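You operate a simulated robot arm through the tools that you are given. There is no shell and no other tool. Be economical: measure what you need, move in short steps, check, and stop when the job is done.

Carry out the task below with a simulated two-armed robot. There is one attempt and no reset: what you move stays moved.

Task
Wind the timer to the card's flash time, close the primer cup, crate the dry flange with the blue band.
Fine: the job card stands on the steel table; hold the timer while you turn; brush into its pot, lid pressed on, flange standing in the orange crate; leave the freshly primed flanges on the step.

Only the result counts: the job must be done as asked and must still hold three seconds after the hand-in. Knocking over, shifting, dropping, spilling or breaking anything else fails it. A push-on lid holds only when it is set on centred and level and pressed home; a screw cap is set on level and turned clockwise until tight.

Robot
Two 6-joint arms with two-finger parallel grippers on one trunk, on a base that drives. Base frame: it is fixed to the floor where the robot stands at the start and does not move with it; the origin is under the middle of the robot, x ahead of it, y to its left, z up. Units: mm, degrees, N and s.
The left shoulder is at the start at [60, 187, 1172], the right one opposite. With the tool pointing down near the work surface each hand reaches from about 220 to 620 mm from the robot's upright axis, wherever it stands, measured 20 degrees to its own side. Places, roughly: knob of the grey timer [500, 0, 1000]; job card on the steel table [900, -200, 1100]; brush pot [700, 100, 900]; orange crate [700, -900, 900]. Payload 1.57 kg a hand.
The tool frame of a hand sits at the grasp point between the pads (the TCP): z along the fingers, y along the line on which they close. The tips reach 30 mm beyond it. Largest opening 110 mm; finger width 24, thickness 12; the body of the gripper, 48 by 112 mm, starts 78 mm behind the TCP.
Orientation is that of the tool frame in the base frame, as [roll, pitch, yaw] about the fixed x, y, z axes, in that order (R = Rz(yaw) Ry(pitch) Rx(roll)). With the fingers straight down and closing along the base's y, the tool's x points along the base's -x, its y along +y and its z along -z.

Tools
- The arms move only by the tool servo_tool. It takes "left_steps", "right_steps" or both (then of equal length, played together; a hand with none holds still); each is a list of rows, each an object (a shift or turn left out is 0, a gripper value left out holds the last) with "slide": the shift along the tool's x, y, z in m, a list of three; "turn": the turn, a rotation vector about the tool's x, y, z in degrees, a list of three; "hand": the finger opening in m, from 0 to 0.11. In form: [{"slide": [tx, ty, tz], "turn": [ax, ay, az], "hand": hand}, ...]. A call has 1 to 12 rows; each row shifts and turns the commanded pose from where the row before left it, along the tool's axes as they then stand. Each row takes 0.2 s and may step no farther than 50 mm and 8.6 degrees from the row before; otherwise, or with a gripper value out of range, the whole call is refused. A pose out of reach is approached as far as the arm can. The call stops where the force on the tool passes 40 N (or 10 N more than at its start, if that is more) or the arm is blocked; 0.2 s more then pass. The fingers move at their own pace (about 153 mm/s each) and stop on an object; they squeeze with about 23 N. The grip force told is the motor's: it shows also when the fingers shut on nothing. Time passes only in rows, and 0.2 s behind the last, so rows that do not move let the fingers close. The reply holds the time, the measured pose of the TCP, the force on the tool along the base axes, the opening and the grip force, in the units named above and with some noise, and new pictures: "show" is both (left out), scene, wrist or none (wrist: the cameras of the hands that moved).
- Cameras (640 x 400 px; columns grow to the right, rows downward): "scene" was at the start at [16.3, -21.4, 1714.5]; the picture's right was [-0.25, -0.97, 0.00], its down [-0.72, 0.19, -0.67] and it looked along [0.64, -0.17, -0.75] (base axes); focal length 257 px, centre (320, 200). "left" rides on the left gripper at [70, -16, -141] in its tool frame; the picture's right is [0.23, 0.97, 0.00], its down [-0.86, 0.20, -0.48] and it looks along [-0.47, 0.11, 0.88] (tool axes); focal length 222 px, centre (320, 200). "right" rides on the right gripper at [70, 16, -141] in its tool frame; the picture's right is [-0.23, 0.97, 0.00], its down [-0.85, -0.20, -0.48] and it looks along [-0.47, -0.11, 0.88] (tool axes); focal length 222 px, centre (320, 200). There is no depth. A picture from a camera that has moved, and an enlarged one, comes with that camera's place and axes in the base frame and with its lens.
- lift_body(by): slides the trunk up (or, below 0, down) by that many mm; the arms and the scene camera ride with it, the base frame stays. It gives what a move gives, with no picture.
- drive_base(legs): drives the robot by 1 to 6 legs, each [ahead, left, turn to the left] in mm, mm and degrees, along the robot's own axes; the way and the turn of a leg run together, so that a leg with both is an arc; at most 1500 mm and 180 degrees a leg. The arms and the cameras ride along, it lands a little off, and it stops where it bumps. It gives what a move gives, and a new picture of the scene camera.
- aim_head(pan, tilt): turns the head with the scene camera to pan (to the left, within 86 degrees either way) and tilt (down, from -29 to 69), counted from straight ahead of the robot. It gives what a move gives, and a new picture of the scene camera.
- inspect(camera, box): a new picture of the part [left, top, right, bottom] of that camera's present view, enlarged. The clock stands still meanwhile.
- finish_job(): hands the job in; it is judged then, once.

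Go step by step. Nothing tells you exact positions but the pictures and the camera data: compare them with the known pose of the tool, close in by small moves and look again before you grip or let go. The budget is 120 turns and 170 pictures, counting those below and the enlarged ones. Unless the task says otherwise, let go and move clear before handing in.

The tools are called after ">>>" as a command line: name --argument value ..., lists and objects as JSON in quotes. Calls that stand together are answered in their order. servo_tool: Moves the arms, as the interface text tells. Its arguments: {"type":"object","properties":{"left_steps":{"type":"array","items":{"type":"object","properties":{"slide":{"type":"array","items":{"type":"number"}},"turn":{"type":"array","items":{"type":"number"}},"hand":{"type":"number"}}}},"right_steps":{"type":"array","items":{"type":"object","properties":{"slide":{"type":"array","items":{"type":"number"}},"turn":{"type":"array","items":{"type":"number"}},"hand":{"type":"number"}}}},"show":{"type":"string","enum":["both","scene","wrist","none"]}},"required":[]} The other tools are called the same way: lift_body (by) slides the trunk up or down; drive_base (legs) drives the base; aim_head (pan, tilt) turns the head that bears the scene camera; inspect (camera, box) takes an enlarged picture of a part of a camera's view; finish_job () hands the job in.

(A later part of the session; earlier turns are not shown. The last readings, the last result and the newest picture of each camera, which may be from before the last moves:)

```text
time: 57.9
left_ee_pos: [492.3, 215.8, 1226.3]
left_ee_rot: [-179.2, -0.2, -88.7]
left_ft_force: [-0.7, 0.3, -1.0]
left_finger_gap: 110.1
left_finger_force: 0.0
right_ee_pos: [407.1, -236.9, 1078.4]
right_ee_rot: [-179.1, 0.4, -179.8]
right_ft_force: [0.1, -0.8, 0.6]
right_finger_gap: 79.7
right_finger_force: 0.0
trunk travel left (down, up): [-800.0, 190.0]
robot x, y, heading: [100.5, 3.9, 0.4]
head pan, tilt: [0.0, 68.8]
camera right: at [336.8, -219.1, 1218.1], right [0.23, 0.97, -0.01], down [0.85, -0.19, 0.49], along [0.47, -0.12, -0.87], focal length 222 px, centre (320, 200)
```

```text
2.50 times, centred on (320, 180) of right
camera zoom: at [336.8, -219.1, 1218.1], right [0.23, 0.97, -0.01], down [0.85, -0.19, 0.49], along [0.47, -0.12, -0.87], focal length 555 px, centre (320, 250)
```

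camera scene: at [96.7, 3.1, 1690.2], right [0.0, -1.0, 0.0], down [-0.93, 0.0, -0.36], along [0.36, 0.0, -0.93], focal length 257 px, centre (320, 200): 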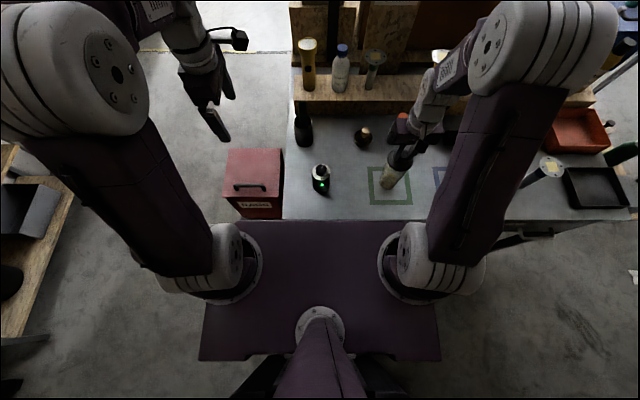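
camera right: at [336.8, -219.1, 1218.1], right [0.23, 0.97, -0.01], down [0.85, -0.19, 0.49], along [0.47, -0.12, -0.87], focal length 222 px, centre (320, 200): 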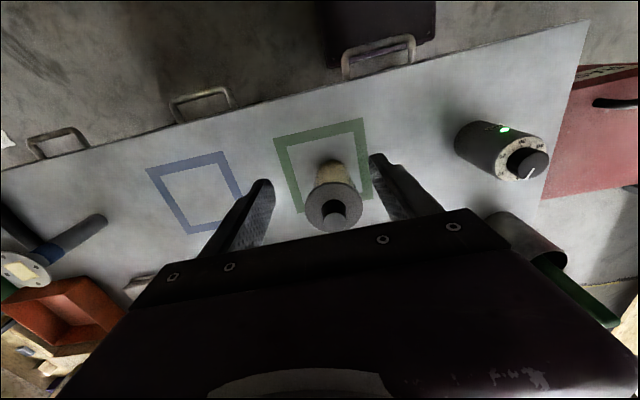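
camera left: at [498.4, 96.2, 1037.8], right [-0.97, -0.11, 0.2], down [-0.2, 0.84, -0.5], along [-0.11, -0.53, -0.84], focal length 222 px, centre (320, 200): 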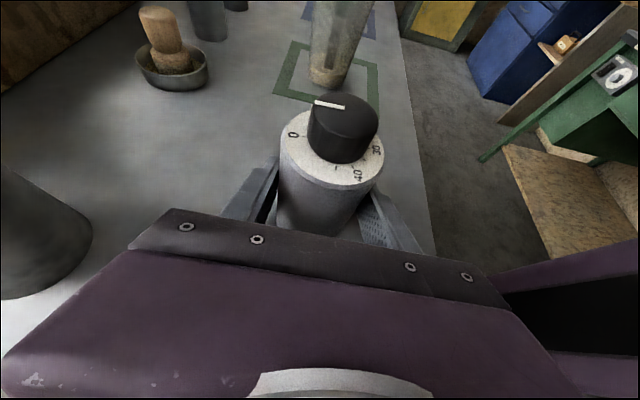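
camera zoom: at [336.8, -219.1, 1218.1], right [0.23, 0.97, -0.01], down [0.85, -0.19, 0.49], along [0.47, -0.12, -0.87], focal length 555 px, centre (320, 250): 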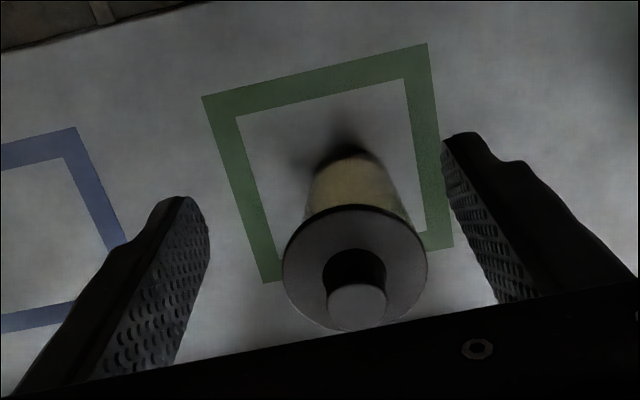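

Lid seems level. I'll press on the knob top with closed fingers to make sure it's home.

>>> servo_tool --right_steps '[{"slide": [-0.041, -0.001, 0], "hand": 0.0}, {"slide": [-0.041, -0.001, 0]}, {"slide": [0, 0, 0.02]}, {"slide": [0, 0, 0.02]}, {}]' --show "none"

>>> inspect --camera "right" --box '[240, 100, 400, 260]'

>>> inspect --camera "scene" --box '[362, 120, 422, 205]'

```text
time: 59.1
left_ee_pos: [493.7, 216.3, 1225.4]
left_ee_rot: [-179.2, -0.2, -88.8]
left_ft_force: [0.1, 0.4, -0.1]
left_finger_gap: 109.9
left_finger_force: 0.0
right_ee_pos: [491.6, -237.8, 1039.5]
right_ee_rot: [-179.1, 0.3, 180.0]
right_ft_force: [0.1, 0.5, -0.7]
right_finger_gap: 0.0
right_finger_force: 21.2
trunk travel left (down, up): [-800.0, 190.0]
robot x, y, heading: [103.4, 2.3, -0.0]
head pan, tilt: [0.0, 68.8]
```

```text
2.50 times, centred on (320, 180) of right
camera zoom: at [421.2, -220.6, 1179.5], right [0.23, 0.97, -0.01], down [0.85, -0.19, 0.49], along [0.47, -0.12, -0.87], focal length 555 px, centre (320, 250)
```

zoom: 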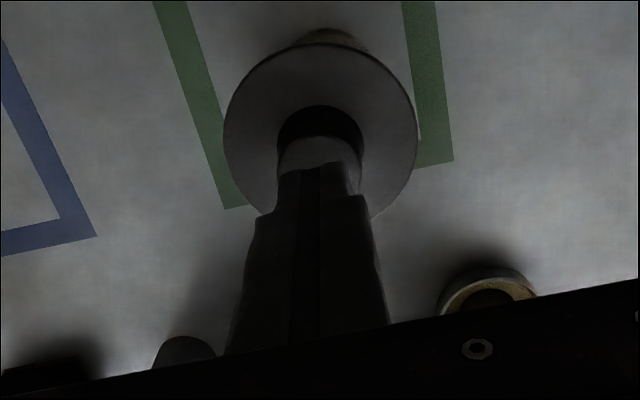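

```text
4.71 times, centred on (392, 162) of scene
camera zoom: at [96.9, 1.2, 1690.2], right [0.0, -1.0, 0.0], down [-0.93, 0.0, -0.36], along [0.36, 0.0, -0.93], focal length 1209 px, centre (-19, 376)
```

zoom: 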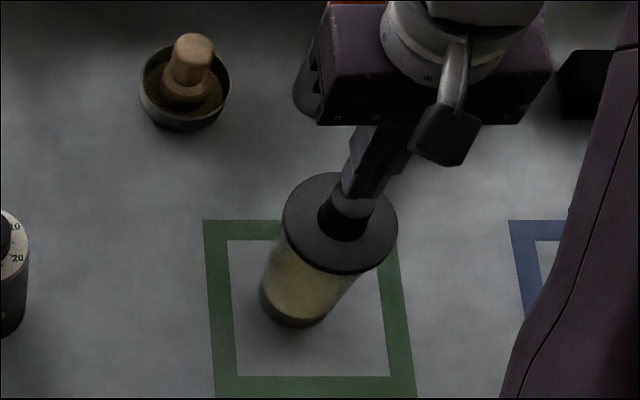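

Lid is centred on the rim. I shift 4 mm back over the knob and press down.

>>> servo_tool --right_steps '[{"slide": [0.004, 0, 0.004]}, {"slide": [0, 0, 0.004]}, {"slide": [0, 0, 0.003]}, {"slide": [0, 0, 0.003]}, {"slide": [0, 0, 0.003]}, {"slide": [0, 0, 0.003]}, {"slide": [0, 0, 0.003]}]' --show "none"

>>> inspect --camera "scene" --box '[362, 120, 422, 205]'

```text
time: 60.1
left_ee_pos: [491.6, 218.3, 1226.2]
left_ee_rot: [-179.1, -0.3, -88.9]
left_ft_force: [-0.4, 0.2, -0.4]
left_finger_gap: 109.9
left_finger_force: 0.1
right_ee_pos: [487.1, -238.7, 1030.5]
right_ee_rot: [-179.1, 1.0, -180.0]
right_ft_force: [-3.9, 1.7, 33.7]
right_finger_gap: 0.0
right_finger_force: 21.6
trunk travel left (down, up): [-800.0, 190.0]
robot x, y, heading: [100.0, 2.4, 0.1]
head pan, tilt: [0.0, 68.8]
stopped in row 4 (right hand): the force on the tool passed its limit (the readings are from after the stop); the commanded pose is now the measured one
```

```text
4.71 times, centred on (392, 162) of scene
camera zoom: at [93.0, 2.9, 1690.6], right [0.0, -1.0, 0.0], down [-0.93, 0.0, -0.36], along [0.36, 0.0, -0.93], focal length 1209 px, centre (-19, 376)
```

zoom: 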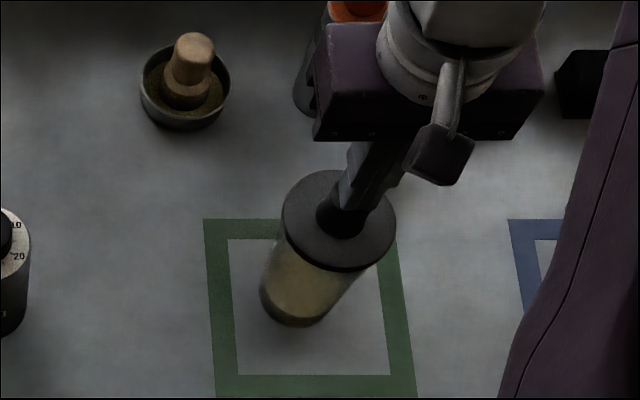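

Firm contact at 1030.5. I push again from the loaded state to see whether it travels any further.

>>> servo_tool --right_steps '[{"slide": [0, 0, 0.003]}, {"slide": [0, 0, 0.003]}, {"slide": [0, 0, 0.003]}, {"slide": [0, 0, 0.003]}]' --show "none"

>>> servo_tool --right_steps '[{"slide": [0, 0, 0.004]}, {"slide": [0, 0, 0.004]}, {"slide": [0, 0, 0.004]}, {"slide": [0, 0, 0.004]}]' --show "none"

```text
time: 60.4
left_ee_pos: [490.9, 218.6, 1227.4]
left_ee_rot: [-179.1, -0.2, -89.0]
left_ft_force: [0.3, 0.3, -0.3]
left_finger_gap: 110.0
left_finger_force: 0.1
right_ee_pos: [487.2, -238.6, 1032.1]
right_ee_rot: [-179.0, 1.2, -179.9]
right_ft_force: [-5.2, 1.5, 33.2]
right_finger_gap: 0.2
right_finger_force: 22.0
trunk travel left (down, up): [-800.0, 190.0]
robot x, y, heading: [101.5, -2.4, 0.2]
head pan, tilt: [0.0, 68.8]
stopped in row 1 (right hand): the force on the tool passed its limit (the readings are from after the stop); the commanded pose is now the measured one
```

```text
time: 60.7
left_ee_pos: [489.8, 217.5, 1226.1]
left_ee_rot: [-179.2, -0.2, -88.9]
left_ft_force: [0.1, -0.3, -0.3]
left_finger_gap: 109.9
left_finger_force: 0.0
right_ee_pos: [487.6, -239.5, 1031.4]
right_ee_rot: [-179.0, 1.2, -180.0]
right_ft_force: [-6.6, 0.6, 28.5]
right_finger_gap: 0.0
right_finger_force: 21.0
trunk travel left (down, up): [-800.0, 190.0]
robot x, y, heading: [98.6, 5.8, 0.1]
head pan, tilt: [0.0, 68.8]
stopped in row 1 (right hand): the force on the tool passed its limit (the readings are from after the stop); the commanded pose is now the measured one
```

No further travel. To judge the seat I want a side view: the right hand withdraws while the left one tilts its camera toward the cup.

>>> servo_tool --left_steps '[{"slide": [0, 0, 0.03]}, {"slide": [0, 0, 0.03]}, {"slide": [0, 0, 0.03]}, {"turn": [0, 8, 0]}, {"turn": [0, 8, 0]}, {"turn": [0, 8, 0]}, {"turn": [0, 8, 0]}, {"turn": [0, 8, 0]}, {"turn": [0, 8, 0]}, {"turn": [0, 8, 0]}, {"turn": [0, 8, 0]}]' --right_steps '[{"slide": [0, 0, -0.03]}, {"slide": [0, 0, -0.03]}, {"slide": [0, -0.04, -0.02]}, {"slide": [0, -0.04, -0.02]}, {"slide": [0, -0.04, -0.02]}, {"slide": [0, -0.04, -0.02]}, {"slide": [0, -0.04, 0]}, {"slide": [0, -0.04, 0]}, {}, {}, {}]' --show "none"

>>> inspect --camera "left" --box '[240, 0, 400, 100]'

```text
time: 63.1
left_ee_pos: [495.6, 215.2, 1134.6]
left_ee_rot: [-178.2, -64.4, -90.4]
left_ft_force: [0.5, -0.2, -0.8]
left_finger_gap: 110.2
left_finger_force: 0.0
right_ee_pos: [485.4, -477.5, 1172.1]
right_ee_rot: [-179.1, 1.1, -179.9]
right_ft_force: [0.0, 1.4, -0.4]
right_finger_gap: 0.0
right_finger_force: 21.3
trunk travel left (down, up): [-800.0, 190.0]
robot x, y, heading: [101.0, 3.2, 0.1]
head pan, tilt: [0.0, 68.8]
```

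```text
4.00 times, centred on (320, 50) of left
camera zoom: at [508.9, 314.5, 1257.9], right [-0.97, -0.12, 0.19], down [-0.21, 0.8, -0.57], along [-0.09, -0.59, -0.8], focal length 888 px, centre (320, 800)
```

zoom: 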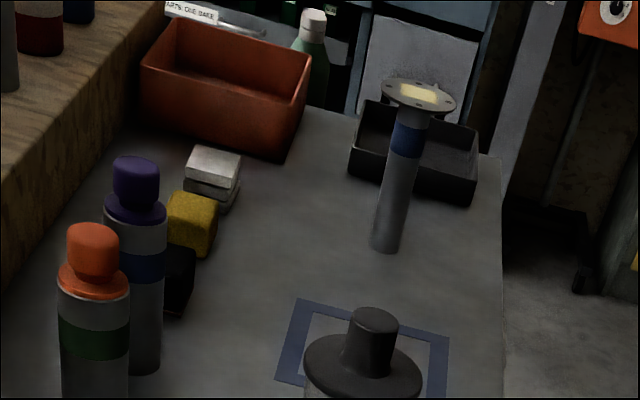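

Useful view, showing the flange with its blue band and the crate. Now the cup itself.

>>> inspect --camera "left" --box '[290, 70, 370, 150]'

```text
5.00 times, centred on (330, 110) of left
camera zoom: at [508.9, 314.5, 1257.9], right [-0.97, -0.12, 0.19], down [-0.21, 0.8, -0.57], along [-0.09, -0.59, -0.8], focal length 1111 px, centre (270, 650)
```

zoom: 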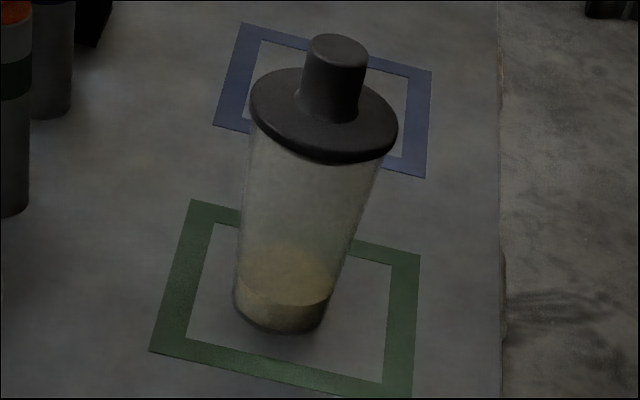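

I zoom once more on the lid joint for level and seating.

>>> inspect --camera "left" --box '[316, 74, 356, 104]'

```text
13.33 times, centred on (336, 89) of left
camera zoom: at [508.9, 314.5, 1257.9], right [-0.97, -0.12, 0.19], down [-0.21, 0.8, -0.57], along [-0.09, -0.59, -0.8], focal length 2962 px, centre (107, 1680)
```

zoom: 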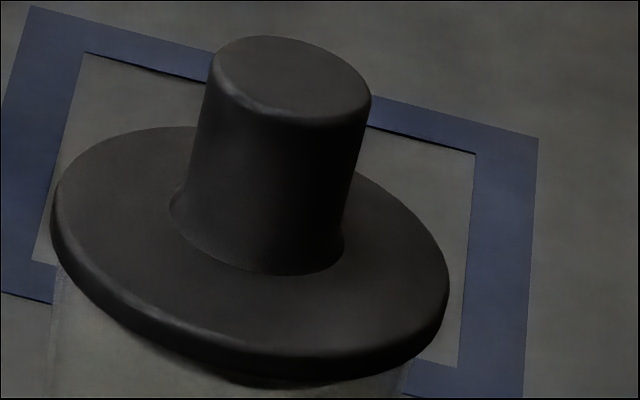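

>>> inspect --camera "left" --box '[318, 88, 350, 112]'

```text
16.00 times, centred on (334, 100) of left
camera zoom: at [508.9, 314.5, 1257.9], right [-0.97, -0.12, 0.19], down [-0.21, 0.8, -0.57], along [-0.09, -0.59, -0.8], focal length 3554 px, centre (96, 1800)
```

zoom: 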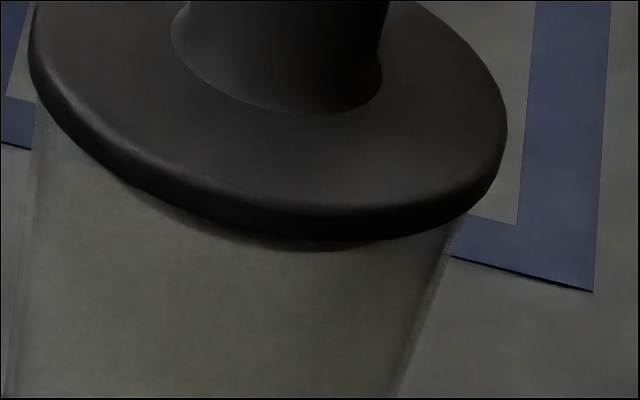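

The lid sits level, centred and flush, knob top at the height expected when seated. Next the flange: it stands at about [480,-730]; the left hand's present tilted pose suits gripping its stem. I check the right side before driving there.

>>> aim_head --pan -50 --tilt 50

```text
time: 64.3
left_ee_pos: [495.3, 215.1, 1134.2]
left_ee_rot: [-178.3, -64.2, -90.4]
left_ft_force: [-0.1, -0.5, 0.4]
left_finger_gap: 110.3
left_finger_force: 0.1
right_ee_pos: [487.1, -478.0, 1170.9]
right_ee_rot: [-179.1, 1.2, -179.9]
right_ft_force: [-0.1, -0.3, -0.1]
right_finger_gap: 0.1
right_finger_force: 21.5
trunk travel left (down, up): [-800.0, 190.0]
robot x, y, heading: [101.7, 4.4, 0.0]
head pan, tilt: [-50.0, 50.0]
camera scene: at [90.7, -57.8, 1712.1], right [-0.76, -0.64, 0.0], down [-0.49, 0.59, -0.64], along [0.41, -0.49, -0.77], focal length 257 px, centre (320, 200)
```

scene: 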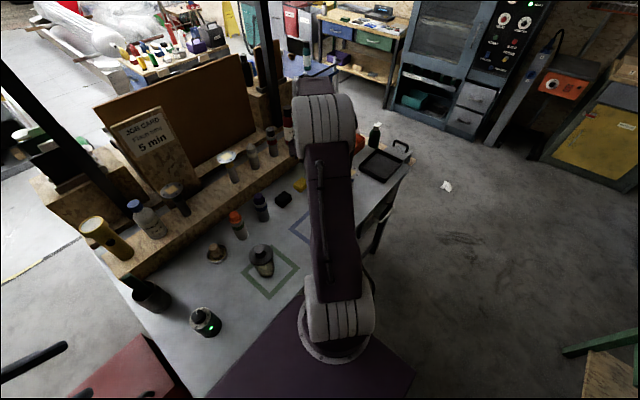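

The floor on the right is free. I drive 810 mm to the right.

>>> drive_base --legs '[[0, -810, 0]]'

>>> aim_head --pan 0 --tilt 62

```text
time: 68.6
left_ee_pos: [494.8, -590.9, 1134.6]
left_ee_rot: [-178.3, -64.1, -91.2]
left_ft_force: [-0.4, 0.3, -0.3]
left_finger_gap: 110.2
left_finger_force: 0.1
right_ee_pos: [475.8, -1284.6, 1171.1]
right_ee_rot: [-178.9, 1.1, 179.3]
right_ft_force: [0.1, -0.2, -0.2]
right_finger_gap: 0.1
right_finger_force: 21.4
trunk travel left (down, up): [-800.0, 190.0]
robot x, y, heading: [95.1, -799.3, -0.6]
head pan, tilt: [-50.0, 50.0]
camera scene: at [85.5, -858.8, 1712.2], right [-0.77, -0.63, 0.0], down [-0.49, 0.59, -0.64], along [0.41, -0.5, -0.77], focal length 257 px, centre (320, 200)
```

scene: 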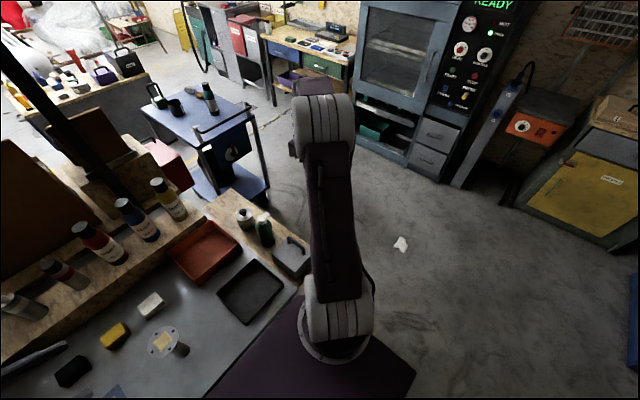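

```text
time: 69.8
left_ee_pos: [494.5, -591.9, 1135.0]
left_ee_rot: [-178.3, -64.2, -91.2]
left_ft_force: [-0.3, -0.2, -0.8]
left_finger_gap: 109.9
left_finger_force: 0.1
right_ee_pos: [476.2, -1285.5, 1170.3]
right_ee_rot: [-179.1, 1.1, 179.3]
right_ft_force: [-0.2, -0.1, -0.6]
right_finger_gap: 0.2
right_finger_force: 21.2
trunk travel left (down, up): [-800.0, 190.0]
robot x, y, heading: [95.4, -803.7, -1.0]
head pan, tilt: [0.0, 62.0]
camera scene: at [101.1, -800.9, 1697.3], right [-0.01, -1.0, 0.0], down [-0.88, 0.01, -0.47], along [0.47, -0.01, -0.88], focal length 257 px, centre (320, 200)
```

scene: 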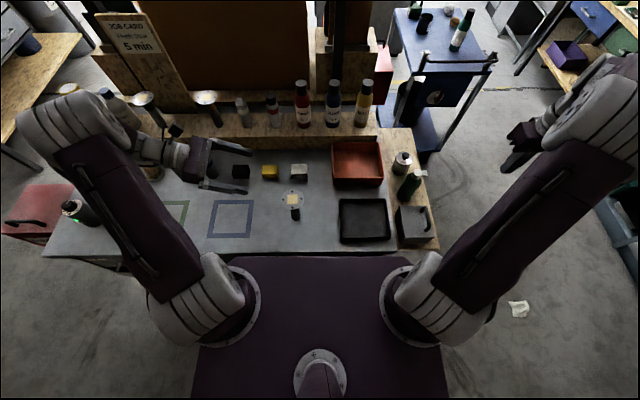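

Everything stands. I zoom in on the flange and crate.

>>> inspect --camera "scene" --box '[250, 120, 410, 240]'

>>> inspect --camera "left" --box '[200, 60, 440, 220]'

>>> inspect --camera "scene" --box '[50, 70, 260, 200]'

```text
3.33 times, centred on (330, 180) of scene
camera zoom: at [101.1, -800.9, 1697.3], right [-0.01, -1.0, 0.0], down [-0.88, 0.01, -0.47], along [0.47, -0.01, -0.88], focal length 857 px, centre (287, 267)
```

zoom: 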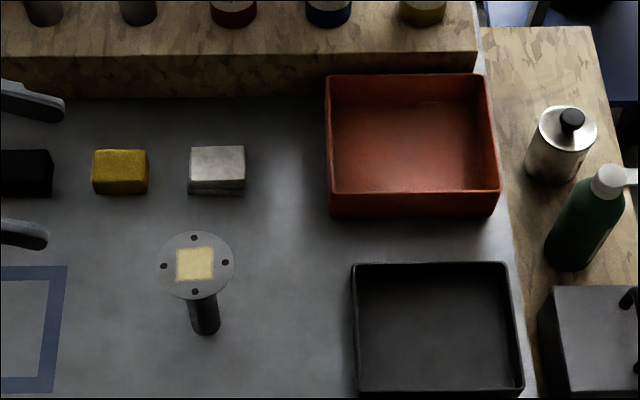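

```text
2.50 times, centred on (320, 140) of left
camera zoom: at [508.7, -493.9, 1258.2], right [-0.98, -0.1, 0.19], down [-0.2, 0.8, -0.56], along [-0.1, -0.59, -0.8], focal length 555 px, centre (320, 350)
```

zoom: 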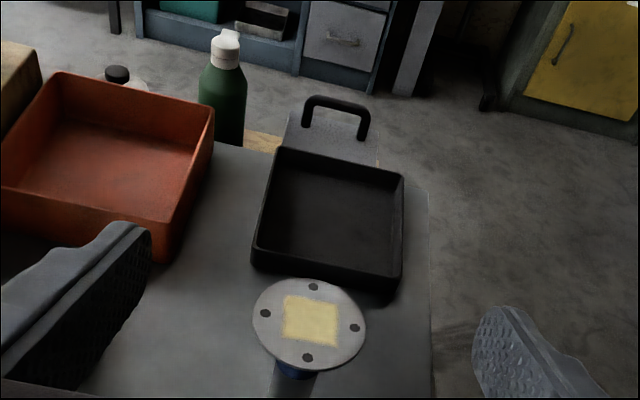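

```text
3.05 times, centred on (155, 135) of scene
camera zoom: at [101.1, -800.9, 1697.3], right [-0.01, -1.0, 0.0], down [-0.88, 0.01, -0.47], along [0.47, -0.01, -0.88], focal length 783 px, centre (823, 398)
```

zoom: 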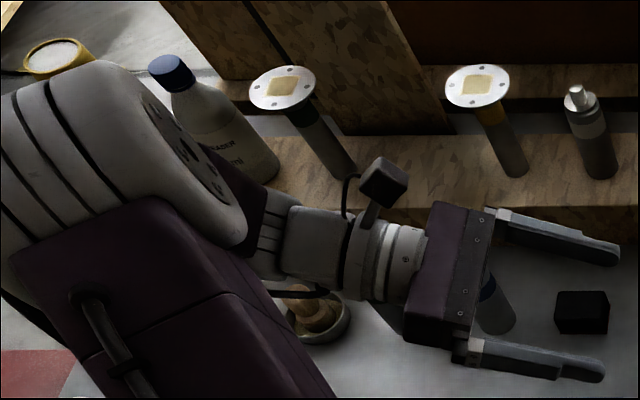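

The step flanges carry green and yellow bands; the blue one on the table is at about [486,-722]. Crate floor centre ≈ [702,-949], walls ~52 mm. I lower the left hand to stem height beside it.

>>> servo_tool --left_steps '[{"slide": [-0.0364, 0.002, 0.0223]}, {"slide": [-0.0364, 0.002, 0.0223]}, {"slide": [-0.0364, 0.002, 0.0223]}, {"slide": [-0.0364, 0.002, 0.0223]}, {}]' --show "wrist"

>>> inspect --camera "scene" --box '[200, 140, 360, 260]'

```text
time: 71.0
left_ee_pos: [489.4, -607.5, 966.9]
left_ee_rot: [-178.3, -64.2, -91.2]
left_ft_force: [0.0, 0.0, 1.0]
left_finger_gap: 109.9
left_finger_force: 0.0
right_ee_pos: [475.4, -1285.3, 1170.8]
right_ee_rot: [-179.1, 1.2, 179.2]
right_ft_force: [-1.0, -1.1, 0.0]
right_finger_gap: 0.2
right_finger_force: 21.1
trunk travel left (down, up): [-800.0, 190.0]
robot x, y, heading: [93.7, -798.3, -0.7]
head pan, tilt: [0.0, 62.0]
camera left: at [504.1, -509.8, 1090.3], right [-0.98, -0.1, 0.19], down [-0.2, 0.8, -0.56], along [-0.1, -0.59, -0.8], focal length 222 px, centre (320, 200)
```

left: 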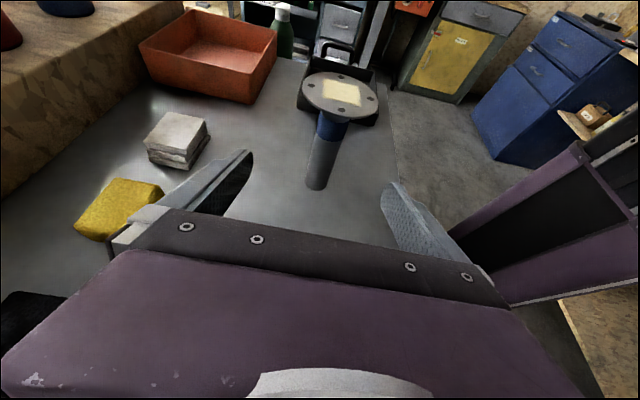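

```text
3.33 times, centred on (280, 200) of scene
camera zoom: at [100.8, -801.4, 1697.3], right [-0.01, -1.0, 0.0], down [-0.88, 0.01, -0.47], along [0.47, -0.01, -0.88], focal length 857 px, centre (453, 200)
```

zoom: 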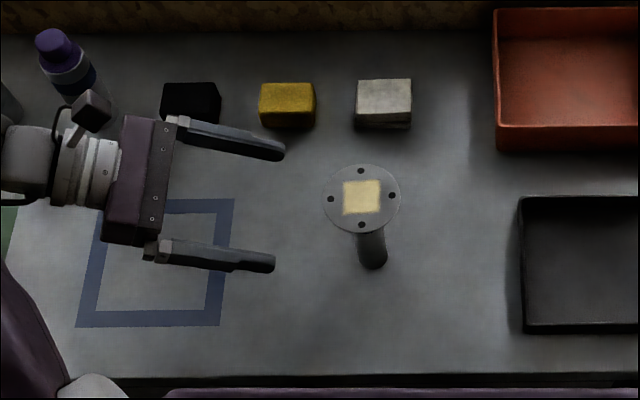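

Stem at about [485,-721]. I advance the open fingers around the stem beneath the disc.

>>> servo_tool --left_steps '[{"slide": [0, 0.0045, 0.04]}, {"slide": [0, 0, 0.04]}, {"slide": [0, 0, 0.03]}, {"slide": [0, 0, 0.015]}, {}]' --show "wrist"

>>> inspect --camera "scene" --box '[240, 160, 340, 240]'

```text
time: 72.2
left_ee_pos: [486.5, -723.7, 911.7]
left_ee_rot: [-178.3, -64.1, -91.2]
left_ft_force: [0.6, -0.9, 0.0]
left_finger_gap: 110.0
left_finger_force: 0.1
right_ee_pos: [475.8, -1286.0, 1171.8]
right_ee_rot: [-179.1, 1.2, 179.4]
right_ft_force: [0.5, -0.3, -0.1]
right_finger_gap: 0.1
right_finger_force: 20.8
trunk travel left (down, up): [-800.0, 190.0]
robot x, y, heading: [97.9, -798.6, -0.7]
head pan, tilt: [0.0, 62.0]
camera left: at [500.5, -625.7, 1035.8], right [-0.98, -0.1, 0.19], down [-0.2, 0.8, -0.56], along [-0.1, -0.59, -0.8], focal length 222 px, centre (320, 200)
```

left: 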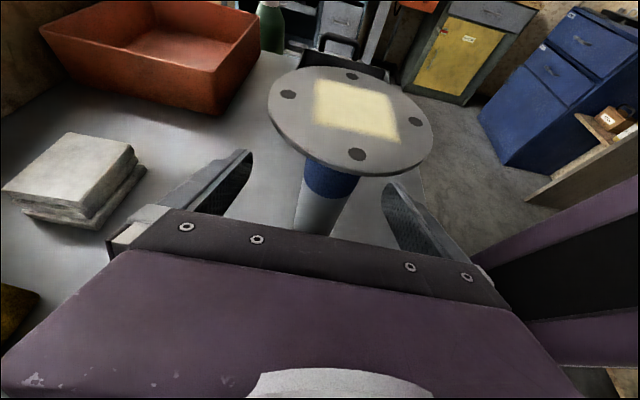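

```text
5.00 times, centred on (290, 200) of scene
camera zoom: at [101.0, -800.8, 1697.3], right [-0.01, -1.0, 0.0], down [-0.88, 0.01, -0.47], along [0.47, -0.01, -0.88], focal length 1285 px, centre (470, 200)
```

zoom: 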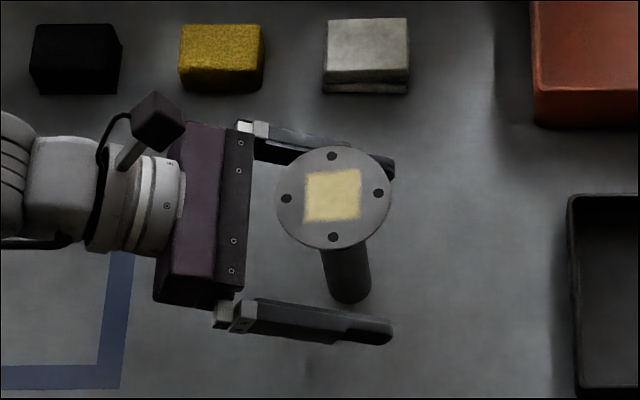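

The stem lies between the fingers. I close and lift slightly.

>>> servo_tool --left_steps '[{"hand": 0.07}, {"hand": 0.045}, {"hand": 0.025}, {"hand": 0.02}, {"hand": 0.02}]' --show "none"

>>> servo_tool --left_steps '[{"slide": [0.009, 0, -0.00435]}, {"slide": [0.027, 0, -0.0131]}, {"slide": [0.036, 0, -0.0174]}, {"slide": [0.036, 0, -0.0174]}, {}]' --show "both"

```text
time: 73.4
left_ee_pos: [486.7, -723.6, 913.3]
left_ee_rot: [-178.2, -64.3, -91.2]
left_ft_force: [0.4, 1.0, -1.1]
left_finger_gap: 31.1
left_finger_force: 23.5
right_ee_pos: [476.7, -1285.7, 1170.7]
right_ee_rot: [-179.1, 1.1, 179.3]
right_ft_force: [-0.4, -0.5, 0.4]
right_finger_gap: 0.0
right_finger_force: 21.2
trunk travel left (down, up): [-800.0, 190.0]
robot x, y, heading: [95.0, -799.1, -0.8]
head pan, tilt: [0.0, 62.0]
```

```text
time: 74.6
left_ee_pos: [484.9, -723.6, 1034.3]
left_ee_rot: [-178.5, -64.2, -91.0]
left_ft_force: [-1.7, 1.2, -2.1]
left_finger_gap: 31.0
left_finger_force: 23.1
right_ee_pos: [476.5, -1285.0, 1170.9]
right_ee_rot: [-179.1, 1.0, 179.3]
right_ft_force: [-0.3, -0.1, 0.0]
right_finger_gap: 0.0
right_finger_force: 21.2
trunk travel left (down, up): [-800.0, 190.0]
robot x, y, heading: [93.2, -796.3, -0.6]
head pan, tilt: [0.0, 62.0]
camera scene: at [101.9, -800.7, 1697.3], right [-0.01, -1.0, 0.0], down [-0.88, 0.01, -0.47], along [0.47, -0.01, -0.88], focal length 257 px, centre (320, 200)
camera left: at [498.6, -625.7, 1156.5], right [-0.98, -0.1, 0.19], down [-0.2, 0.8, -0.56], along [-0.1, -0.59, -0.8], focal length 222 px, centre (320, 200)
```

scene: 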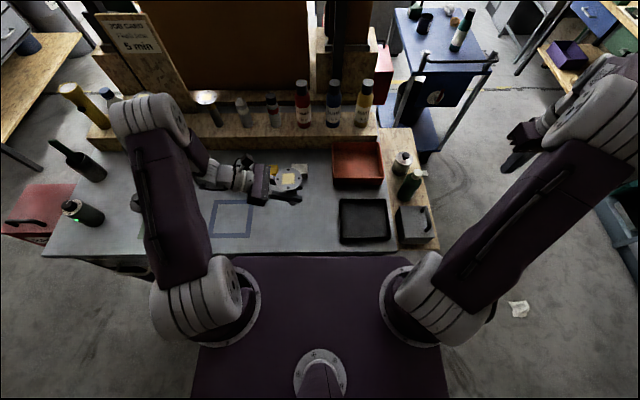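
left: 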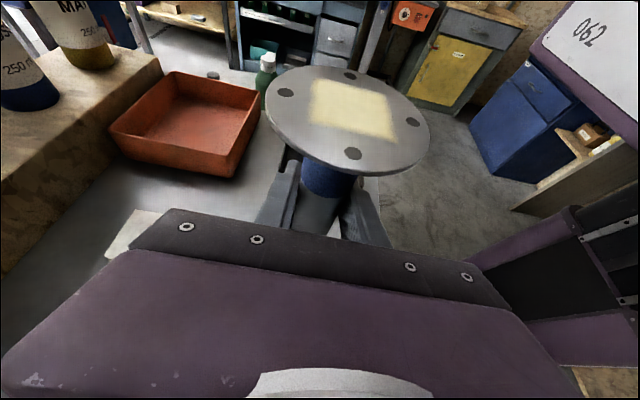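

The flange is held upright. I drive 150 mm right so the crate comes in front of the left arm.

>>> drive_base --legs '[[0, -150, 0.7]]'

>>> servo_tool --left_steps '[{"slide": [0, -0.04, 0]}, {"slide": [0, -0.04, 0]}, {"slide": [0, -0.04, 0]}, {"slide": [0, -0.04, 0]}, {"slide": [0, -0.04, 0]}]' --show "both"

```text
time: 76.0
left_ee_pos: [482.5, -868.7, 1033.5]
left_ee_rot: [-178.4, -64.3, -90.6]
left_ft_force: [0.5, -0.1, -2.0]
left_finger_gap: 31.1
left_finger_force: 22.6
right_ee_pos: [478.5, -1429.7, 1172.4]
right_ee_rot: [-178.9, 1.2, 179.7]
right_ft_force: [1.0, 0.1, 0.5]
right_finger_gap: 0.0
right_finger_force: 21.1
trunk travel left (down, up): [-800.0, 190.0]
robot x, y, heading: [93.9, -944.1, -0.1]
head pan, tilt: [0.0, 62.0]
camera scene: at [100.3, -948.1, 1697.3], right [0.0, -1.0, 0.0], down [-0.88, 0.0, -0.47], along [0.47, 0.0, -0.88], focal length 257 px, centre (320, 200)
```

scene: 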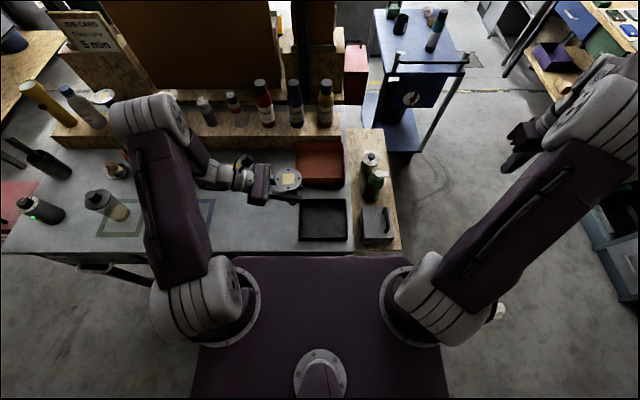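

```text
time: 77.2
left_ee_pos: [673.4, -867.4, 1035.7]
left_ee_rot: [-179.1, -64.3, -90.0]
left_ft_force: [0.8, 0.2, -2.0]
left_finger_gap: 31.2
left_finger_force: 23.1
left hand out of reach, approached as far as the arm can: row 5
right_ee_pos: [480.7, -1431.4, 1171.4]
right_ee_rot: [-179.0, 1.1, 179.8]
right_ft_force: [0.2, 0.2, -0.1]
right_finger_gap: 0.0
right_finger_force: 21.6
trunk travel left (down, up): [-800.0, 190.0]
robot x, y, heading: [93.5, -950.7, -0.1]
head pan, tilt: [0.0, 62.0]
camera scene: at [102.0, -950.7, 1697.4], right [0.0, -1.0, 0.0], down [-0.88, 0.0, -0.47], along [0.47, 0.0, -0.88], focal length 257 px, centre (320, 200)
camera left: at [687.5, -769.0, 1159.8], right [-0.97, -0.11, 0.2], down [-0.21, 0.8, -0.56], along [-0.1, -0.59, -0.8], focal length 222 px, centre (320, 200)
```

scene: 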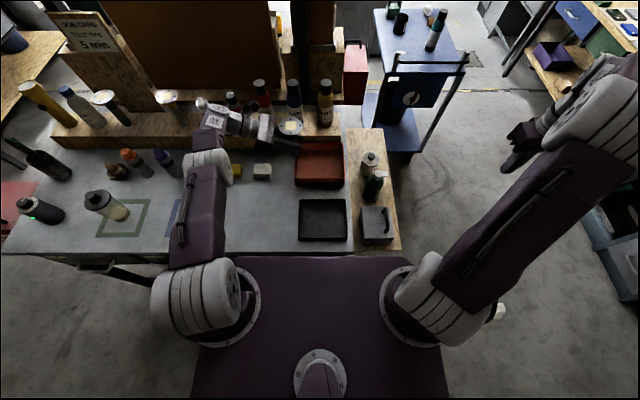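
left: 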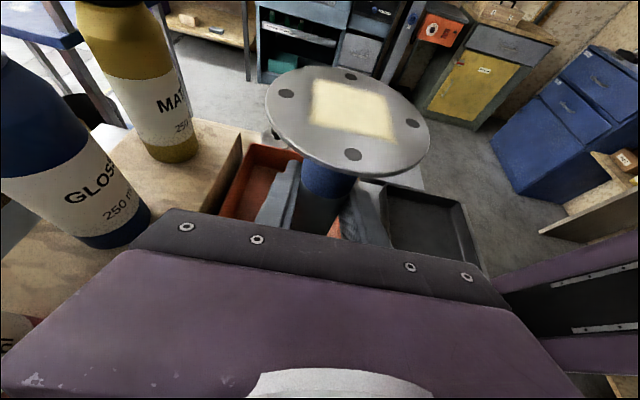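

Reach ends near x=673, which is inside the crate's span. I zoom to fix the crate's position, then move over it.

>>> inspect --camera "scene" --box '[260, 100, 380, 200]'

>>> servo_tool --left_steps '[{"slide": [0.017, 0, 0.035]}, {"slide": [0.017, 0, 0.035]}, {}]' --show "both"

>>> inspect --camera "scene" --box '[260, 100, 380, 200]'

```text
4.00 times, centred on (320, 150) of scene
camera zoom: at [102.0, -950.7, 1697.4], right [0.0, -1.0, 0.0], down [-0.88, 0.0, -0.47], along [0.47, 0.0, -0.88], focal length 1028 px, centre (320, 400)
```

zoom: 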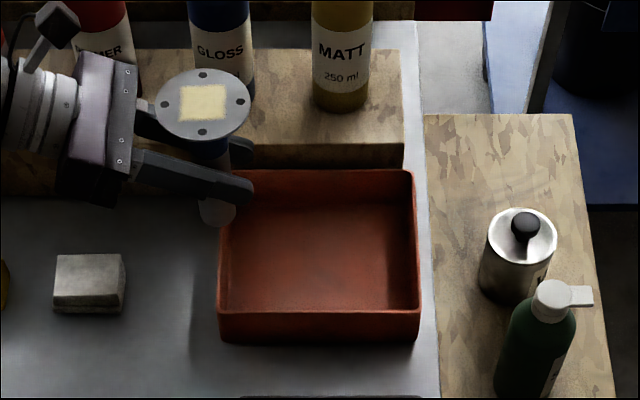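

```text
time: 78.0
left_ee_pos: [673.7, -944.0, 1037.6]
left_ee_rot: [-178.5, -64.2, -90.6]
left_ft_force: [0.5, 0.5, -1.6]
left_finger_gap: 31.1
left_finger_force: 22.8
right_ee_pos: [480.4, -1431.1, 1172.1]
right_ee_rot: [-179.0, 1.1, 179.8]
right_ft_force: [-0.3, 0.0, -0.1]
right_finger_gap: 0.3
right_finger_force: 21.5
trunk travel left (down, up): [-800.0, 190.0]
robot x, y, heading: [96.7, -951.4, -0.1]
head pan, tilt: [0.0, 62.0]
camera scene: at [100.0, -950.4, 1697.3], right [0.0, -1.0, 0.0], down [-0.88, 0.0, -0.47], along [0.47, 0.0, -0.88], focal length 257 px, centre (320, 200)
camera left: at [687.2, -845.9, 1160.3], right [-0.97, -0.11, 0.19], down [-0.2, 0.8, -0.56], along [-0.09, -0.59, -0.8], focal length 222 px, centre (320, 200)
```

scene: 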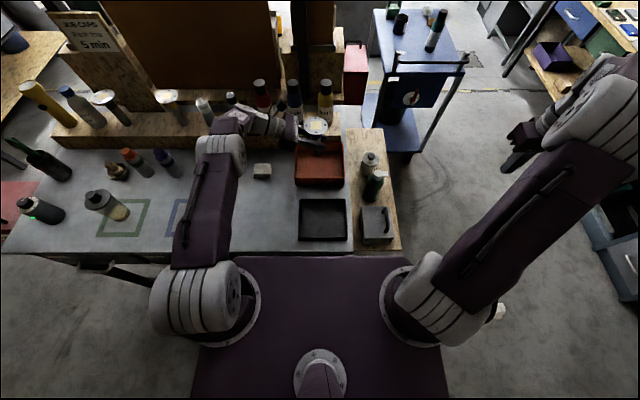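
left: 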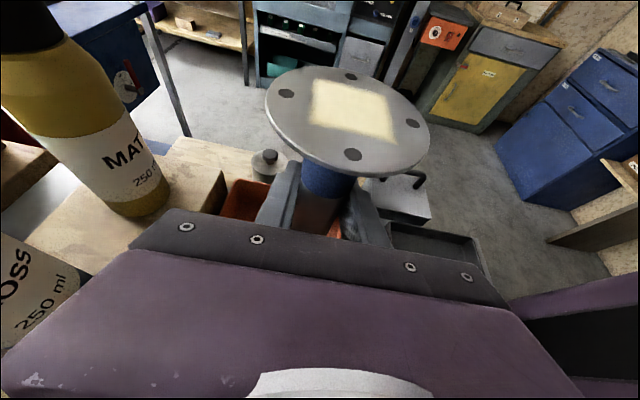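

```text
4.00 times, centred on (320, 150) of scene
camera zoom: at [100.0, -950.4, 1697.3], right [0.0, -1.0, 0.0], down [-0.88, 0.0, -0.47], along [0.47, 0.0, -0.88], focal length 1028 px, centre (320, 400)
```

zoom: 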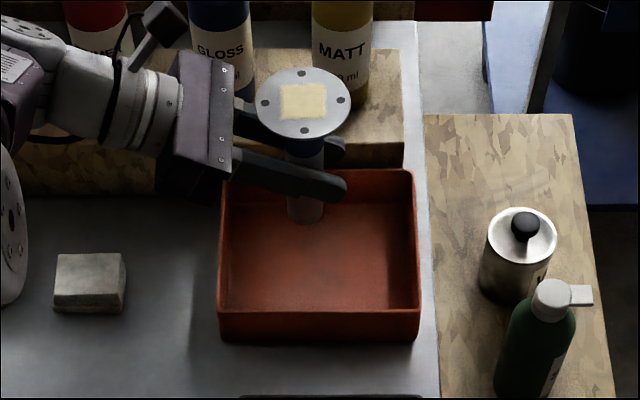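

The flange is inside the crate's outline at [674,-944]; crate spans x 613–780, y -857…-1043. I lower it, watching the hand's clearance over the wall.

>>> servo_tool --left_steps '[{"slide": [-0.027, 0, 0.01305]}, {"slide": [-0.027, 0, 0.01305]}, {"slide": [-0.027, 0, 0.01305]}, {"slide": [-0.0108, 0, 0.0052]}, {}]' --show "both"

>>> inspect --camera "scene" --box '[260, 100, 380, 200]'

```text
time: 79.2
left_ee_pos: [655.8, -944.5, 948.7]
left_ee_rot: [-178.4, -64.1, -90.7]
left_ft_force: [-0.1, 0.0, -2.4]
left_finger_gap: 30.8
left_finger_force: 23.0
left hand out of reach, approached as far as the arm can: row 2, 3, 4
right_ee_pos: [479.0, -1432.4, 1171.9]
right_ee_rot: [-179.2, 1.0, 179.8]
right_ft_force: [0.4, 0.1, 0.0]
right_finger_gap: 0.0
right_finger_force: 20.9
trunk travel left (down, up): [-800.0, 190.0]
robot x, y, heading: [96.3, -951.1, -0.4]
head pan, tilt: [0.0, 62.0]
camera scene: at [100.3, -951.5, 1697.3], right [0.0, -1.0, 0.0], down [-0.88, 0.0, -0.47], along [0.47, 0.0, -0.88], focal length 257 px, centre (320, 200)
camera left: at [668.4, -845.9, 1072.3], right [-0.97, -0.11, 0.19], down [-0.21, 0.8, -0.56], along [-0.09, -0.59, -0.8], focal length 222 px, centre (320, 200)
```

scene: 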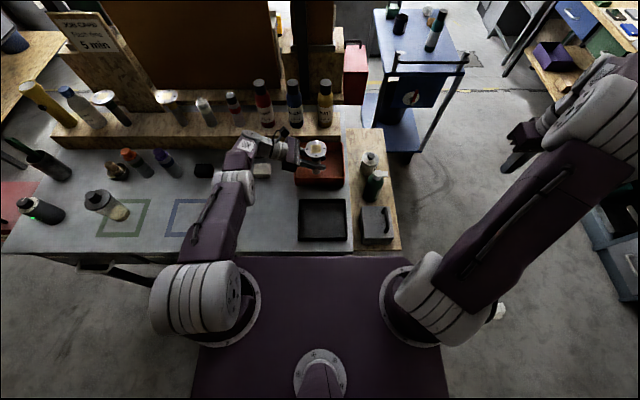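
left: 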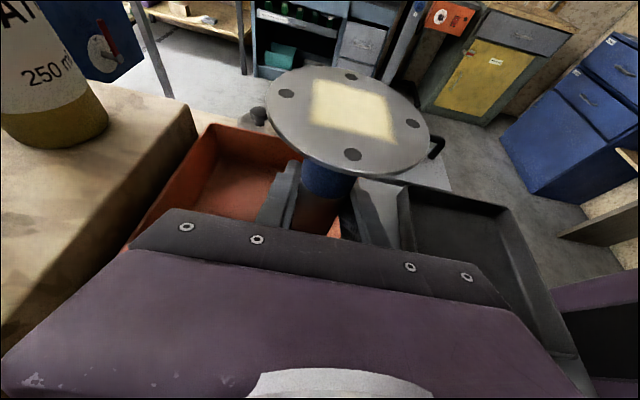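

```text
4.00 times, centred on (320, 150) of scene
camera zoom: at [100.3, -951.5, 1697.3], right [0.0, -1.0, 0.0], down [-0.88, 0.0, -0.47], along [0.47, 0.0, -0.88], focal length 1028 px, centre (320, 400)
```

zoom: 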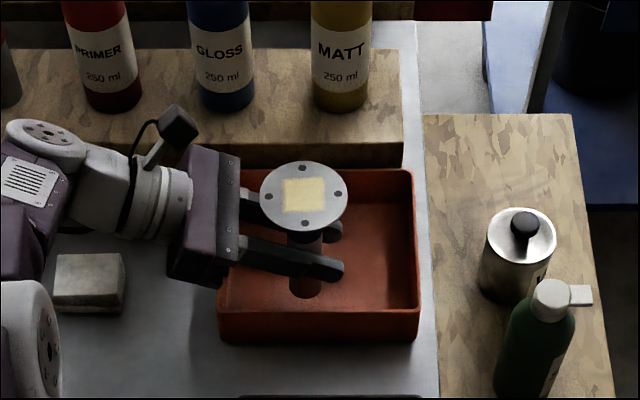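

Lowering pulls the hand back because of reach. I raise again and swing the hand's heading 30° toward the front, which gains reach into the crate.

>>> servo_tool --left_steps '[{"slide": [0.027, 0, -0.01305]}, {"slide": [0.027, 0, -0.01305]}, {"slide": [0.027, 0, -0.01305]}, {"turn": [6.75, 0, -3.26]}, {"turn": [6.75, 0, -3.26]}, {"turn": [6.75, 0, -3.26]}, {"turn": [6.75, 0, -3.26]}, {}]' --show "scene"

```text
time: 81.0
left_ee_pos: [782.4, -936.5, 998.0]
left_ee_rot: [-178.6, -64.6, -60.2]
left_ft_force: [0.5, -0.5, -2.7]
left_finger_gap: 30.9
left_finger_force: 22.7
left hand out of reach, approached as far as the arm can: row 1, 2, 3, 4, 5, 6, 7
right_ee_pos: [479.1, -1432.5, 1171.0]
right_ee_rot: [-179.1, 1.1, 179.7]
right_ft_force: [0.8, 0.0, 1.0]
right_finger_gap: 0.0
right_finger_force: 21.4
trunk travel left (down, up): [-800.0, 190.0]
robot x, y, heading: [91.6, -950.0, -0.1]
head pan, tilt: [0.0, 62.0]
camera scene: at [100.4, -951.6, 1697.3], right [0.0, -1.0, 0.0], down [-0.88, 0.0, -0.47], along [0.47, 0.0, -0.88], focal length 257 px, centre (320, 200)
```

scene: 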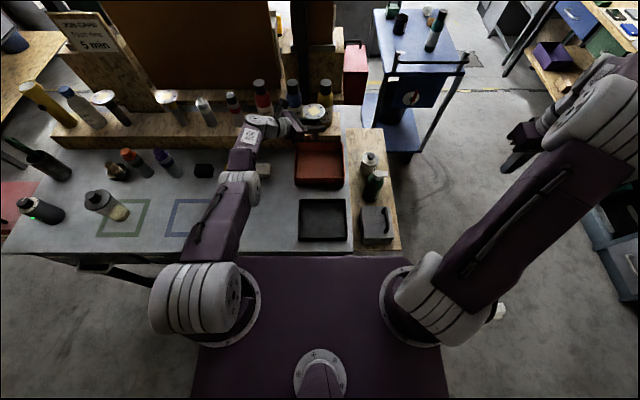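

The hand ended farther forward than expected (x≈782), close to the bottles. I take a close look before moving it back.

>>> inspect --camera "scene" --box '[240, 70, 380, 190]'

>>> inspect --camera "left" --box '[0, 0, 640, 400]'

```text
3.33 times, centred on (310, 130) of scene
camera zoom: at [100.4, -951.6, 1697.3], right [0.0, -1.0, 0.0], down [-0.88, 0.0, -0.47], along [0.47, 0.0, -0.88], focal length 857 px, centre (353, 433)
```

zoom: 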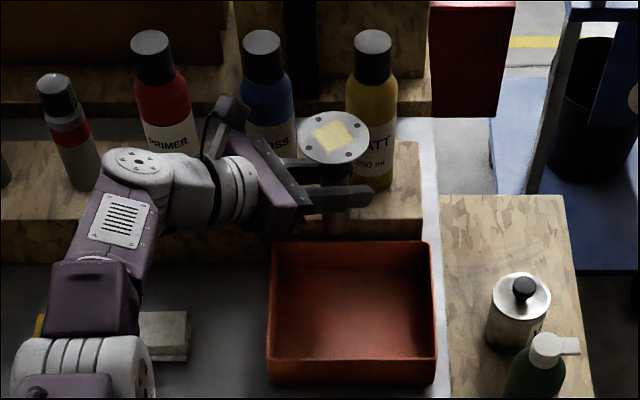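

```text
1.00 times, centred on (320, 200) of left
camera zoom: at [743.4, -844.4, 1120.8], right [-0.79, -0.58, 0.2], down [-0.58, 0.59, -0.57], along [0.22, -0.56, -0.8], focal length 222 px, centre (320, 200)
```

zoom: 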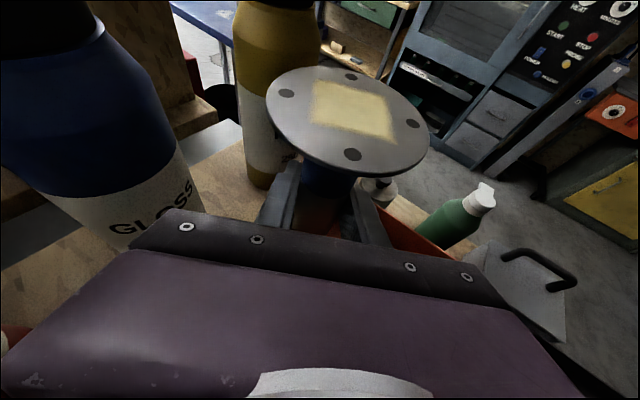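

All bottles still stand, with a gap. I draw the hand straight back (−x) by 60 mm and re-measure.

>>> servo_tool --left_steps '[{"slide": [-0.0065, 0.026, -0.0135]}, {"slide": [-0.0065, 0.026, -0.0135]}, {}]' --show "none"

```text
time: 81.8
left_ee_pos: [723.4, -935.3, 997.6]
left_ee_rot: [-178.5, -64.6, -60.4]
left_ft_force: [0.1, 1.4, -2.2]
left_finger_gap: 31.1
left_finger_force: 23.1
left hand out of reach, approached as far as the arm can: row 1
right_ee_pos: [479.9, -1431.6, 1172.0]
right_ee_rot: [-179.2, 1.1, 179.8]
right_ft_force: [-0.2, -0.5, 0.0]
right_finger_gap: 0.0
right_finger_force: 21.4
trunk travel left (down, up): [-800.0, 190.0]
robot x, y, heading: [94.7, -950.9, -0.1]
head pan, tilt: [0.0, 62.0]
```

Now at [723,-935]. I centre it over the crate at about [697,-945].

>>> servo_tool --left_steps '[{"slide": [-0.002, 0.0275, -0.004]}, {}]' --show "none"

>>> inspect --camera "scene" --box '[260, 100, 380, 200]'

>>> inspect --camera "left" --box '[160, 40, 560, 290]'

```text
time: 82.4
left_ee_pos: [695.7, -947.2, 998.1]
left_ee_rot: [-178.6, -64.6, -60.5]
left_ft_force: [-0.5, -0.2, -2.7]
left_finger_gap: 30.8
left_finger_force: 23.0
right_ee_pos: [480.2, -1430.7, 1170.6]
right_ee_rot: [-179.1, 1.1, 179.7]
right_ft_force: [0.1, 0.0, 0.2]
right_finger_gap: 0.0
right_finger_force: 21.4
trunk travel left (down, up): [-800.0, 190.0]
robot x, y, heading: [98.4, -951.9, -0.3]
head pan, tilt: [0.0, 62.0]
```

```text
4.00 times, centred on (320, 150) of scene
camera zoom: at [100.8, -951.2, 1697.3], right [0.0, -1.0, 0.0], down [-0.88, 0.0, -0.47], along [0.47, 0.0, -0.88], focal length 1028 px, centre (320, 400)
```

zoom: 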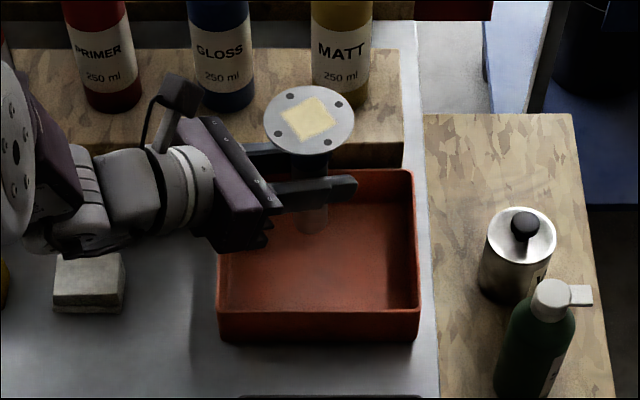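

```text
1.60 times, centred on (360, 165) of left
camera zoom: at [659.0, -854.7, 1120.8], right [-0.79, -0.58, 0.19], down [-0.58, 0.59, -0.57], along [0.22, -0.56, -0.8], focal length 355 px, centre (256, 256)
```

zoom: 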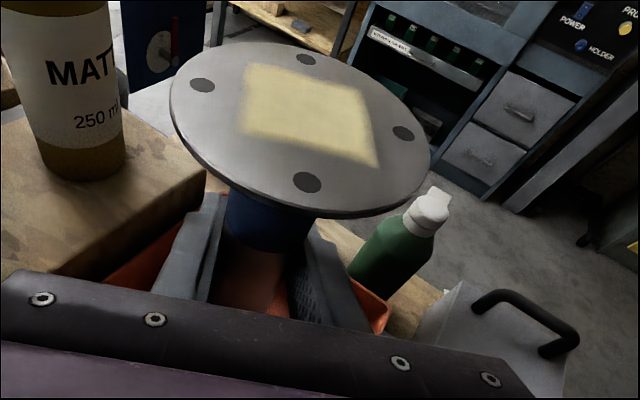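

Good position. I lower straight down by the trunk, 65 mm first.

>>> lift_body --by -65

>>> inspect --camera "scene" --box '[260, 90, 380, 190]'

>>> inspect --camera "left" --box '[160, 40, 560, 290]'

```text
time: 83.4
left_ee_pos: [696.2, -947.3, 932.9]
left_ee_rot: [-178.5, -64.6, -60.5]
left_ft_force: [-0.4, 0.1, -2.0]
left_finger_gap: 31.1
left_finger_force: 23.1
right_ee_pos: [478.8, -1431.8, 1106.3]
right_ee_rot: [-179.1, 1.0, 179.7]
right_ft_force: [0.3, -0.1, 0.0]
right_finger_gap: 0.0
right_finger_force: 20.6
trunk travel left (down, up): [-735.0, 255.0]
robot x, y, heading: [96.1, -953.6, 0.0]
head pan, tilt: [0.0, 62.0]
```

```text
4.00 times, centred on (320, 140) of scene
camera zoom: at [100.0, -951.7, 1632.3], right [0.0, -1.0, 0.0], down [-0.88, 0.0, -0.47], along [0.47, 0.0, -0.88], focal length 1028 px, centre (320, 440)
```

zoom: 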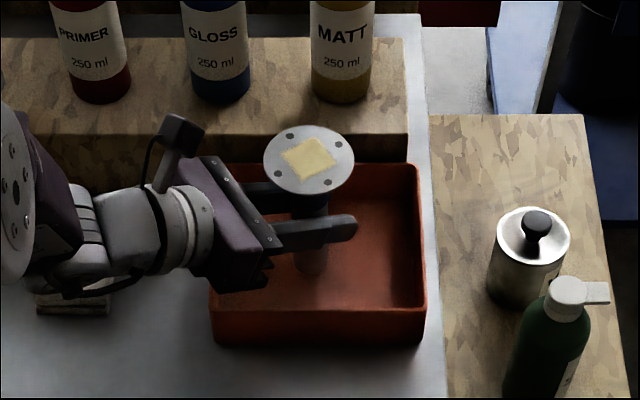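

```text
1.60 times, centred on (360, 165) of left
camera zoom: at [658.6, -854.9, 1056.1], right [-0.79, -0.58, 0.19], down [-0.58, 0.59, -0.57], along [0.22, -0.56, -0.8], focal length 355 px, centre (256, 256)
```

zoom: 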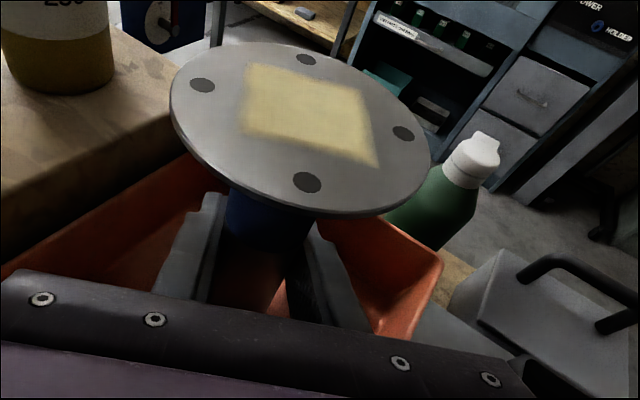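

Bottom is ~20 mm above the crate floor. I go down in 2 mm steps until it touches.

>>> servo_tool --left_steps '[{"slide": [-0.0045, 0, 0.0022]}, {"slide": [-0.0036, 0, 0.0017]}, {"slide": [-0.0018, 0, 0.0009]}, {"slide": [-0.0018, 0, 0.0009]}, {"slide": [-0.0018, 0, 0.0009]}, {}]' --show "none"

```text
time: 84.8
left_ee_pos: [695.2, -948.3, 918.5]
left_ee_rot: [-178.5, -64.6, -60.5]
left_ft_force: [0.5, 0.3, -1.5]
left_finger_gap: 30.7
left_finger_force: 22.7
right_ee_pos: [479.7, -1432.4, 1106.2]
right_ee_rot: [-179.1, 1.1, 179.8]
right_ft_force: [0.1, 0.2, 0.6]
right_finger_gap: 0.0
right_finger_force: 21.9
trunk travel left (down, up): [-735.0, 255.0]
robot x, y, heading: [96.1, -944.4, 0.1]
head pan, tilt: [0.0, 62.0]
```

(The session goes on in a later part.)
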